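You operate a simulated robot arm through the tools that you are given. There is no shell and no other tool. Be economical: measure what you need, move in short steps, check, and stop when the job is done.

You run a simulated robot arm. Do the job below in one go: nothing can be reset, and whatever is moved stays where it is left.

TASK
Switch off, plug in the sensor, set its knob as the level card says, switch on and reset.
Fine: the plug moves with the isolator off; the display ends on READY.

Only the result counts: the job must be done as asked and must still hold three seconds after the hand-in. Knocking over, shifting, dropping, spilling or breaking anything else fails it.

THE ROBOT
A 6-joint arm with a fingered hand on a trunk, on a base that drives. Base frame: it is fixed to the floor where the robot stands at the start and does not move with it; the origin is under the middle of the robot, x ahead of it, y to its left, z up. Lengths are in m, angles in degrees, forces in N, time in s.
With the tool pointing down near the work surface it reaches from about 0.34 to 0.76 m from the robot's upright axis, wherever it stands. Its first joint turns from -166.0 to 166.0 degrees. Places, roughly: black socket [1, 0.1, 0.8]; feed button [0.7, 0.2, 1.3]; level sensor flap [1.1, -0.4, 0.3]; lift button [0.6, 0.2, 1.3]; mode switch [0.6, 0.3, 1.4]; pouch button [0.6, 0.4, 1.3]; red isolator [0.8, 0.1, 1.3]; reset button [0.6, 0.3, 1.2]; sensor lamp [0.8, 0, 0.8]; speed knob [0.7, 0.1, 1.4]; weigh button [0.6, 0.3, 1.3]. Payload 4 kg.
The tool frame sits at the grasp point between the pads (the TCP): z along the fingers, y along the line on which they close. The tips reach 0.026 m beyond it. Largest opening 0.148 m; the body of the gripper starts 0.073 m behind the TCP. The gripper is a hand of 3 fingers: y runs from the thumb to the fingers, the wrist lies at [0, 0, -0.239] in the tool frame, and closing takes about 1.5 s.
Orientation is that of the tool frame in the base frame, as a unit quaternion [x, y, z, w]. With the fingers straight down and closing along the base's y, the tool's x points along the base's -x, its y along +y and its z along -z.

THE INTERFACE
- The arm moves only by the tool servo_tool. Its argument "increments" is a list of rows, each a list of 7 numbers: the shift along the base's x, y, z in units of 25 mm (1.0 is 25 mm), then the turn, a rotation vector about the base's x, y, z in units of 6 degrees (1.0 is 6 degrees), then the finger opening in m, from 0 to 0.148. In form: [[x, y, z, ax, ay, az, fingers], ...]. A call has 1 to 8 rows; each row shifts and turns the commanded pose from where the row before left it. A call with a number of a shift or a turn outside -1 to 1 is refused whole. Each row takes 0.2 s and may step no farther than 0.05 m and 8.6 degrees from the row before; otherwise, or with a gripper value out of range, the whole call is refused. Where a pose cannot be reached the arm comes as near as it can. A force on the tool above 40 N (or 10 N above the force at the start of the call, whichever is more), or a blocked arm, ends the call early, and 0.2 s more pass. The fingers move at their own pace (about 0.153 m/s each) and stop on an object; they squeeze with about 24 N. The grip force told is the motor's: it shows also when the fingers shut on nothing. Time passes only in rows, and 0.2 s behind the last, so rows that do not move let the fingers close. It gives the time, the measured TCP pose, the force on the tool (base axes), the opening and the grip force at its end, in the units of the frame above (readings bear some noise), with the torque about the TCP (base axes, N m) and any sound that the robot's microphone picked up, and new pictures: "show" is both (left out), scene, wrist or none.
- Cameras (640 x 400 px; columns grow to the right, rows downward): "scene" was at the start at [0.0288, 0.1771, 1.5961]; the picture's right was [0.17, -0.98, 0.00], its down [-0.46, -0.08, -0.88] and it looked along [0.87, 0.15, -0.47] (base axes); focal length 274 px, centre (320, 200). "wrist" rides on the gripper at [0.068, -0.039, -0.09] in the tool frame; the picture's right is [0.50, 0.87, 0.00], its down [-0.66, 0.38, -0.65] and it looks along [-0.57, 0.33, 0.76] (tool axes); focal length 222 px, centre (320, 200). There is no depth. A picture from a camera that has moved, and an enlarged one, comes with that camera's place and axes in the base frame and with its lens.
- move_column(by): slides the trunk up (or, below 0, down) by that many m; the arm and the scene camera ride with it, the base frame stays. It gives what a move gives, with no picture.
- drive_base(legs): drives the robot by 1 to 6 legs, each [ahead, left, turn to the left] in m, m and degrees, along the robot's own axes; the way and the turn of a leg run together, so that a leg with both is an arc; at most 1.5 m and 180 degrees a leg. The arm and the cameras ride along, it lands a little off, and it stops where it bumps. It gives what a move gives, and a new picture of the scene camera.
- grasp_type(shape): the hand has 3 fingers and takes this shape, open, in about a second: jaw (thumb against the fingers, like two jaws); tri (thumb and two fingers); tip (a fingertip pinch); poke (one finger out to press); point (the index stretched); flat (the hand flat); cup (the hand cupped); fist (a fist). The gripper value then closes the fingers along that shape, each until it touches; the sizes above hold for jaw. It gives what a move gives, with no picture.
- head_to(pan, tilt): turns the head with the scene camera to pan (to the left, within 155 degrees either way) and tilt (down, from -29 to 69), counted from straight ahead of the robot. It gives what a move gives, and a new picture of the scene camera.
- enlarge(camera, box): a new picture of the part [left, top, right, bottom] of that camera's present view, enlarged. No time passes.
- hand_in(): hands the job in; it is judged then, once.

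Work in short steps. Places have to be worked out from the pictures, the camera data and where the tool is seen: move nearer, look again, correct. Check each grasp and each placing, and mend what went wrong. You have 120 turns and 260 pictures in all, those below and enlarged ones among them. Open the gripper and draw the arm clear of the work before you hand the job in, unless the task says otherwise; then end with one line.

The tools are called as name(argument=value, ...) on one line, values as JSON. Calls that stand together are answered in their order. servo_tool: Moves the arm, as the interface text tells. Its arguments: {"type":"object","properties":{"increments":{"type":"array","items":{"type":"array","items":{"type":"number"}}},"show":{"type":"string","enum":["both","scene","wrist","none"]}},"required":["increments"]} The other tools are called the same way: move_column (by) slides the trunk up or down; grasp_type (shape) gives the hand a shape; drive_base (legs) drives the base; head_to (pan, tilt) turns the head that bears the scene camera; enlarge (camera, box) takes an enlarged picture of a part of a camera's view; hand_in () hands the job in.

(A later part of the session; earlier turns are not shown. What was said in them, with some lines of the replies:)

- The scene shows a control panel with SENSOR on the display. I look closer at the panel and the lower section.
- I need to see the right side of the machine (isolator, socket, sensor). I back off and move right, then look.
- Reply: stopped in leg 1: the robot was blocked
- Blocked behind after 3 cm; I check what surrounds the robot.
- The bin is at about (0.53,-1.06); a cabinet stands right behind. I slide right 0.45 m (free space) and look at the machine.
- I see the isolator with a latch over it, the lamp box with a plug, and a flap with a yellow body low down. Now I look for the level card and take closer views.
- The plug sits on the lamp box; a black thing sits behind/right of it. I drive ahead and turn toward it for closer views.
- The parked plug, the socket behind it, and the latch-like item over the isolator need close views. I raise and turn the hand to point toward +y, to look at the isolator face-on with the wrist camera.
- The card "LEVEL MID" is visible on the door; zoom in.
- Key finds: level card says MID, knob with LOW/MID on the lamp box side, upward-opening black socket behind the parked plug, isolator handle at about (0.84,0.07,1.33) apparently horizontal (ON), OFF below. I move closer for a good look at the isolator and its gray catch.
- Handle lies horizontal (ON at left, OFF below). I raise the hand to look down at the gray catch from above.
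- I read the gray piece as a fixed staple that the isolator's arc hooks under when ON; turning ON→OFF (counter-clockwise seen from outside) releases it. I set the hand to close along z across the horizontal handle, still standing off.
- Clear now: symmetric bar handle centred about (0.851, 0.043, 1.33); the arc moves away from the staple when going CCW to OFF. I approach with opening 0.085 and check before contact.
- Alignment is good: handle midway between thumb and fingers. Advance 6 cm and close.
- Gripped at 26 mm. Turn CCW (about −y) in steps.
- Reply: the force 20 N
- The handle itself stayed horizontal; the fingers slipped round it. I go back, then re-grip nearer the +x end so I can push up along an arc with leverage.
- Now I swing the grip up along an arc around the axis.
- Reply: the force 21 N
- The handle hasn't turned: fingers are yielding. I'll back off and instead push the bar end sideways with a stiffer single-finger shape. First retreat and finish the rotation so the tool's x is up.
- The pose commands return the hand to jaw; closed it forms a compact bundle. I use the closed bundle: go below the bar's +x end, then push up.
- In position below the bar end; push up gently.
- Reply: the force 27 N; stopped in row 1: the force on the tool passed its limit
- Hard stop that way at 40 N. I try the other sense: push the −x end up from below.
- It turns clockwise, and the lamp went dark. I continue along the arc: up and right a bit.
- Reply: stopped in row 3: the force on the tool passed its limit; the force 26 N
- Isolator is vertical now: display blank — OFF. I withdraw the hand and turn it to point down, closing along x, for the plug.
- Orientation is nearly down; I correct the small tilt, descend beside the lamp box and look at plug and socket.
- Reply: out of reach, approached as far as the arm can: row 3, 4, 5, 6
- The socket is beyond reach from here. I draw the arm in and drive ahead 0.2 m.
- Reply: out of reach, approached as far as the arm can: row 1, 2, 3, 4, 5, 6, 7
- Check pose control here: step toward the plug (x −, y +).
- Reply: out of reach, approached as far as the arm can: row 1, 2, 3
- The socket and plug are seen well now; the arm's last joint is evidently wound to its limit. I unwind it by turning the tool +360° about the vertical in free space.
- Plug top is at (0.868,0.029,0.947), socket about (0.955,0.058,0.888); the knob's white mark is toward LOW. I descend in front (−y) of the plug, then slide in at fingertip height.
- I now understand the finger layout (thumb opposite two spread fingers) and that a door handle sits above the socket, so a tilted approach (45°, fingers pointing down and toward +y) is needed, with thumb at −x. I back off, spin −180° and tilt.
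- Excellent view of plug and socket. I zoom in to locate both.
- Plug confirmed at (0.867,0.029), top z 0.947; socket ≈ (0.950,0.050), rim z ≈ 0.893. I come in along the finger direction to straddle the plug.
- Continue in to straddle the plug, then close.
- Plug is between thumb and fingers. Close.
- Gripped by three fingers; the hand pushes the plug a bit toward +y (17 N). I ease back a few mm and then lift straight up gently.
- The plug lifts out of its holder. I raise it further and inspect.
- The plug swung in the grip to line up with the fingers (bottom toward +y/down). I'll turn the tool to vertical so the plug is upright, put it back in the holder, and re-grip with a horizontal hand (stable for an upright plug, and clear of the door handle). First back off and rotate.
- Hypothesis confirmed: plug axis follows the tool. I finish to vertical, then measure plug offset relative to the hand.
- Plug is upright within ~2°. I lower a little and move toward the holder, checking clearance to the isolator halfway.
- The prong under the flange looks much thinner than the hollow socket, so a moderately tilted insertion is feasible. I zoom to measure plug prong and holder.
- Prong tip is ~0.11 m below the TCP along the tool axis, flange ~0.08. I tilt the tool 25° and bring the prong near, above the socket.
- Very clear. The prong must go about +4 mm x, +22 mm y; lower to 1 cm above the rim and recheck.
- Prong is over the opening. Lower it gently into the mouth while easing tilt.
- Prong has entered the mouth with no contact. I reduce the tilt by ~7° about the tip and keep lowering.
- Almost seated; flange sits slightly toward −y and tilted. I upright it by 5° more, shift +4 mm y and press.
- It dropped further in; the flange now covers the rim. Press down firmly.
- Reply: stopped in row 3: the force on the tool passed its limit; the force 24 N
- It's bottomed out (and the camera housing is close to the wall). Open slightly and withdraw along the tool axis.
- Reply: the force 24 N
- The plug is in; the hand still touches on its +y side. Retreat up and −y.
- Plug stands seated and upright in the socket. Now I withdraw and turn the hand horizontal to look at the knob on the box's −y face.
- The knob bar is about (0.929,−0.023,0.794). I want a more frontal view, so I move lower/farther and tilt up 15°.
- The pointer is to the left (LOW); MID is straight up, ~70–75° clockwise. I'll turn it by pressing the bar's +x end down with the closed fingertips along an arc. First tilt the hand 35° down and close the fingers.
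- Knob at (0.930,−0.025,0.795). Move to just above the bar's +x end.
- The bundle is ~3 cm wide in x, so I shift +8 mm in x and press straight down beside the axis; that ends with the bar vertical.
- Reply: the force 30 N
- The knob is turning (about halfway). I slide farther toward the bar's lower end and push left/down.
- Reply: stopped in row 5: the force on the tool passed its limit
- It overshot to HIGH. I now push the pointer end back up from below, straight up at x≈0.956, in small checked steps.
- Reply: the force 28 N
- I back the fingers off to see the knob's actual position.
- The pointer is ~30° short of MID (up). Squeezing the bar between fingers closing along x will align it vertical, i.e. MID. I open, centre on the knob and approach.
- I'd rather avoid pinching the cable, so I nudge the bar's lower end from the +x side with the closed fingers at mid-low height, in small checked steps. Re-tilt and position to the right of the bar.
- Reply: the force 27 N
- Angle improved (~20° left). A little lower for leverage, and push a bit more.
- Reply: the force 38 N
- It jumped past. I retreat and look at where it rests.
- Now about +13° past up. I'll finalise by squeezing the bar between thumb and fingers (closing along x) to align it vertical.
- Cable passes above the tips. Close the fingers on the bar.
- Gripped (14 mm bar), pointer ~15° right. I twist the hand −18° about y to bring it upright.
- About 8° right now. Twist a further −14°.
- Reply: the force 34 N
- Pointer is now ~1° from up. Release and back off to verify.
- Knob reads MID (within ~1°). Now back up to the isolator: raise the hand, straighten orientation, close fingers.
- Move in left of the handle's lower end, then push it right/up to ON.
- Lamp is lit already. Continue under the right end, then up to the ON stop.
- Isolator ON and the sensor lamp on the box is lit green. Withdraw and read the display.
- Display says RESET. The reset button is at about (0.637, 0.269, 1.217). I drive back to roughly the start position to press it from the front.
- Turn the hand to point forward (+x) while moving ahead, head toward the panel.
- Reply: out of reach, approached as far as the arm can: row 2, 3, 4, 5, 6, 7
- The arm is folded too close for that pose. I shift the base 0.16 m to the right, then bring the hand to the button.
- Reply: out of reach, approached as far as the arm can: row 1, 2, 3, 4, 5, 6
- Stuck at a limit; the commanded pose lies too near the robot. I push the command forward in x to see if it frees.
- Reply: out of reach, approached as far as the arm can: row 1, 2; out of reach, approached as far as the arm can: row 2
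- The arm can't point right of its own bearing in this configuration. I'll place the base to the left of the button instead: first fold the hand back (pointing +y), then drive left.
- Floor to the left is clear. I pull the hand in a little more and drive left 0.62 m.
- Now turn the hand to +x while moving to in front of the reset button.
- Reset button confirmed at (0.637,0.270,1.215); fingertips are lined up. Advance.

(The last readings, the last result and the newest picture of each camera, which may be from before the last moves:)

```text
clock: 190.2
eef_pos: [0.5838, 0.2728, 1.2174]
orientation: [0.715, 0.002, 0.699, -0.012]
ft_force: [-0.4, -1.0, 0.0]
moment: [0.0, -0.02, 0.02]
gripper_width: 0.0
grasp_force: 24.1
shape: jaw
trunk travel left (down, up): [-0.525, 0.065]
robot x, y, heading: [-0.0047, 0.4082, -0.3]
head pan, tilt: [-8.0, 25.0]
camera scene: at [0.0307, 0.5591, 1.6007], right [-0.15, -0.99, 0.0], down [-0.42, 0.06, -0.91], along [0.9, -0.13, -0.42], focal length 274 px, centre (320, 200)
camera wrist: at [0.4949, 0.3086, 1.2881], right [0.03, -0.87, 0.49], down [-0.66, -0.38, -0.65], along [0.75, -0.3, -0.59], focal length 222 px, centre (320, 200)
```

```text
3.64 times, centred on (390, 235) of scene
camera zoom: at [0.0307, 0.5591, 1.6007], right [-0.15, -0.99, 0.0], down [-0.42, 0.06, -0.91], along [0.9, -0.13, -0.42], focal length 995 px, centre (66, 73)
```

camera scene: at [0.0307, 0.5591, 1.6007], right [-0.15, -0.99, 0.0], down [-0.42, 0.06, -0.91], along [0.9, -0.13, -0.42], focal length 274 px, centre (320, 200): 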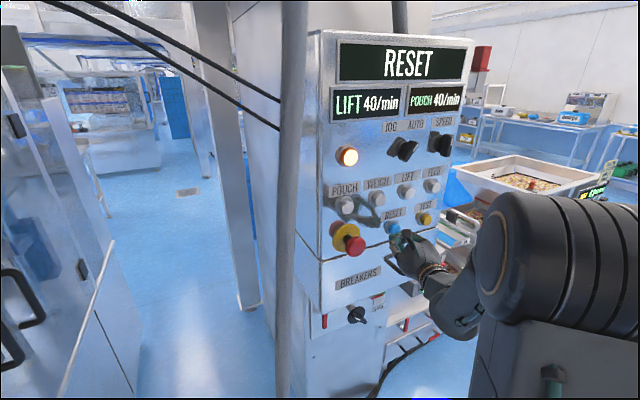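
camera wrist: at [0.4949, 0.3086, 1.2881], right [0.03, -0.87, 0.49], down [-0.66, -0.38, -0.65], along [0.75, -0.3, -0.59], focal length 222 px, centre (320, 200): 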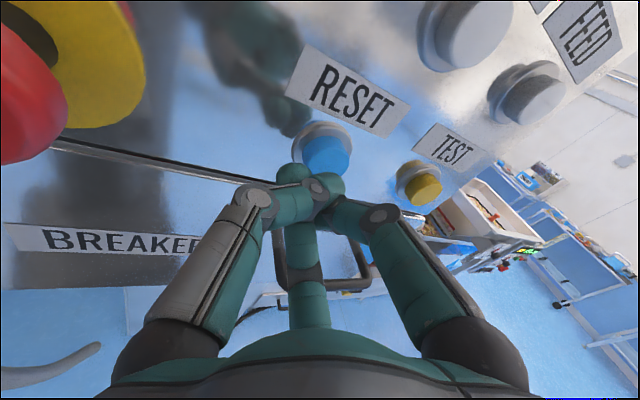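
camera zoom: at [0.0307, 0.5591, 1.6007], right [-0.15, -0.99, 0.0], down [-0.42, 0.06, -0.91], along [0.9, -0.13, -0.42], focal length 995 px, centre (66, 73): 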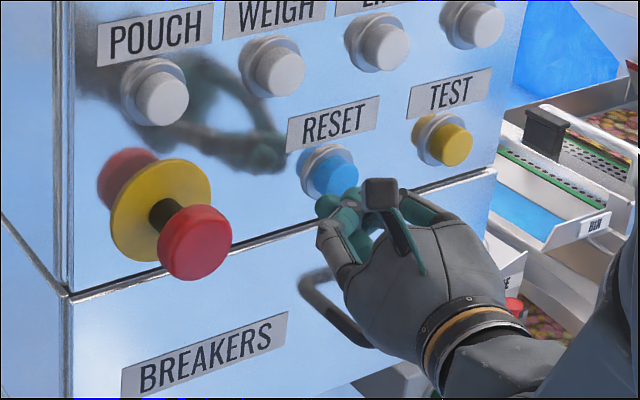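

Slightly raise, then press.

servo_tool(increments=[[0.2, 0, 0.3, 0, 0, 0, 0], [0.2, 0, 0, 0, 0, 0, 0], [0.2, 0, 0, 0, 0, 0, 0], [0.2, 0, 0, 0, 0, 0, 0], [0, 0, 0, 0, 0, 0, 0]])

```text
clock: 191.3
eef_pos: [0.6039, 0.2727, 1.2251]
orientation: [0.715, 0.002, 0.699, -0.014]
ft_force: [-0.9, 0.8, 0.1]
moment: [0.02, 0.0, 0.0]
gripper_width: 0.0
grasp_force: 24.3
shape: jaw
trunk travel left (down, up): [-0.525, 0.065]
robot x, y, heading: [-0.0006, 0.4087, -0.4]
head pan, tilt: [-8.0, 25.0]
camera scene: at [0.0306, 0.5591, 1.6007], right [-0.15, -0.99, 0.0], down [-0.42, 0.06, -0.91], along [0.9, -0.13, -0.42], focal length 274 px, centre (320, 200)
camera wrist: at [0.5142, 0.3092, 1.2947], right [0.03, -0.87, 0.49], down [-0.66, -0.38, -0.65], along [0.75, -0.3, -0.59], focal length 222 px, centre (320, 200)
```

scene: 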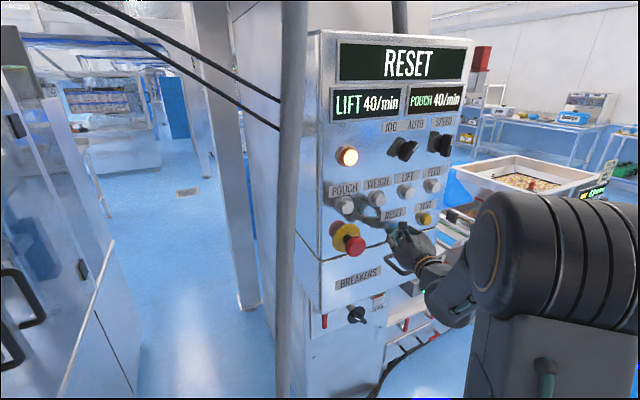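
wrist: 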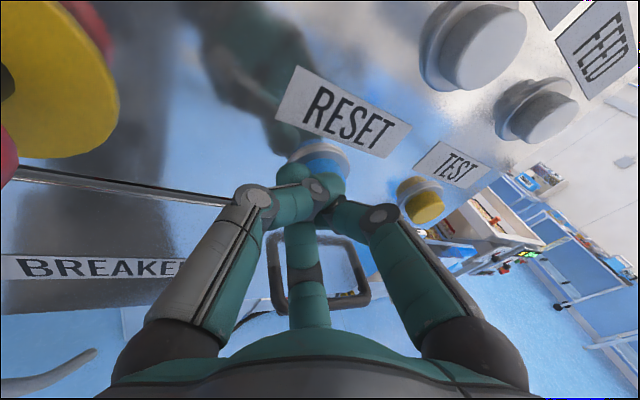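

Aligned on the button; continue pressing in small steps.

servo_tool(increments=[[0.2, 0, 0, 0, 0, 0, 0], [0.2, 0, 0, 0, 0, 0, 0], [0.2, 0, 0, 0, 0, 0, 0], [0, 0, 0, 0, 0, 0, 0]], show="scene")

```text
clock: 192.3
eef_pos: [0.6159, 0.2731, 1.2244]
orientation: [0.715, 0.003, 0.699, -0.014]
ft_force: [-19.6, 2.1, -2.4]
moment: [0.01, 0.13, -0.11]
gripper_width: 0.0
grasp_force: 24.1
shape: jaw
trunk travel left (down, up): [-0.525, 0.065]
robot x, y, heading: [-0.0033, 0.4124, -0.2]
head pan, tilt: [-8.0, 25.0]
heard: click
camera scene: at [0.0273, 0.5595, 1.6007], right [-0.15, -0.99, 0.0], down [-0.42, 0.06, -0.91], along [0.9, -0.13, -0.42], focal length 274 px, centre (320, 200)
```

scene: 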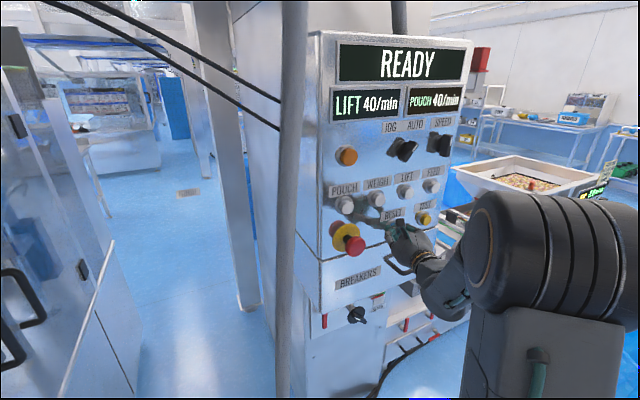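

A click, and the display reads READY. I withdraw and open the hand.

servo_tool(increments=[[-0.8, 0, 0, 0, 0, 0, 0], [-0.8, 0, 0, 0, 0, 0, 0], [-0.8, 0, 0, 0, 0, 0, 0], [-0.8, 0, 0, 0, 0, 0, 0], [-0.8, 0, 0, 0, 0, 0, 0], [0, 0, 0, 0, 0, 0, 0.08], [0, 0, 0, 0, 0, 0, 0.08], [0, 0, 0, 0, 0, 0, 0.08]], show="scene")

enlarge(camera="scene", box=[300, 20, 500, 240])

```text
clock: 194.2
eef_pos: [0.5174, 0.272, 1.226]
orientation: [0.715, 0.003, 0.699, -0.013]
ft_force: [-0.3, 0.2, 0.0]
moment: [0.01, -0.01, -0.02]
gripper_width: 0.0769
grasp_force: 0.1
shape: jaw
trunk travel left (down, up): [-0.525, 0.065]
robot x, y, heading: [0.0019, 0.4107, -0.1]
head pan, tilt: [-8.0, 25.0]
camera scene: at [0.0305, 0.5591, 1.6007], right [-0.15, -0.99, 0.0], down [-0.42, 0.06, -0.91], along [0.9, -0.13, -0.42], focal length 274 px, centre (320, 200)
```

scene: 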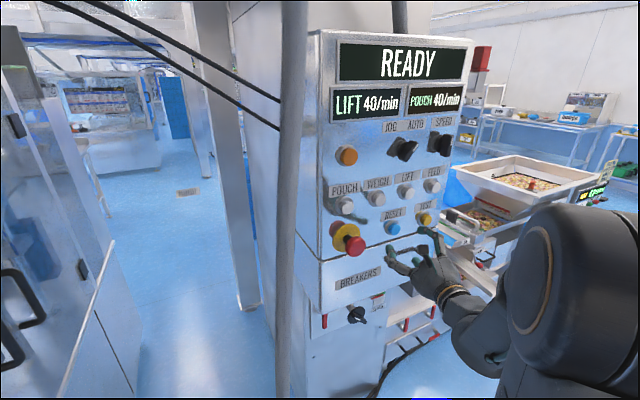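

```text
1.82 times, centred on (400, 130) of scene
camera zoom: at [0.0305, 0.5591, 1.6007], right [-0.15, -0.99, 0.0], down [-0.42, 0.06, -0.91], along [0.9, -0.13, -0.42], focal length 498 px, centre (174, 327)
```

zoom: 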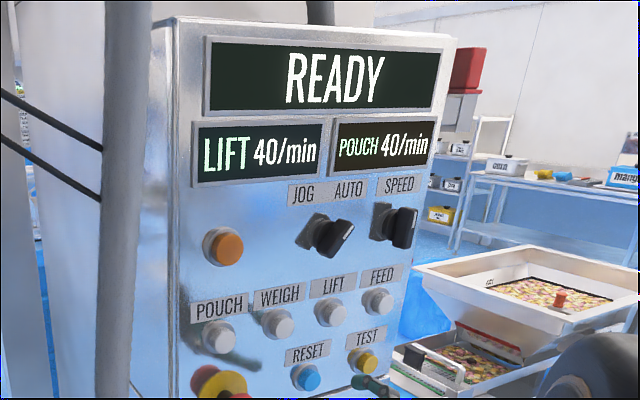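

Display READY, hand open and clear, fault lamp off. Handing in.

hand_in()

```text
The job is handed in.
```

The job is handed in and the display reads READY: the isolator was switched off before the plug was moved, the sensor plug is in the black socket with its green lamp lit, and the knob is on MID as the level card says. The isolator is back on and reset was pressed. The hand is open and clear of the panel.
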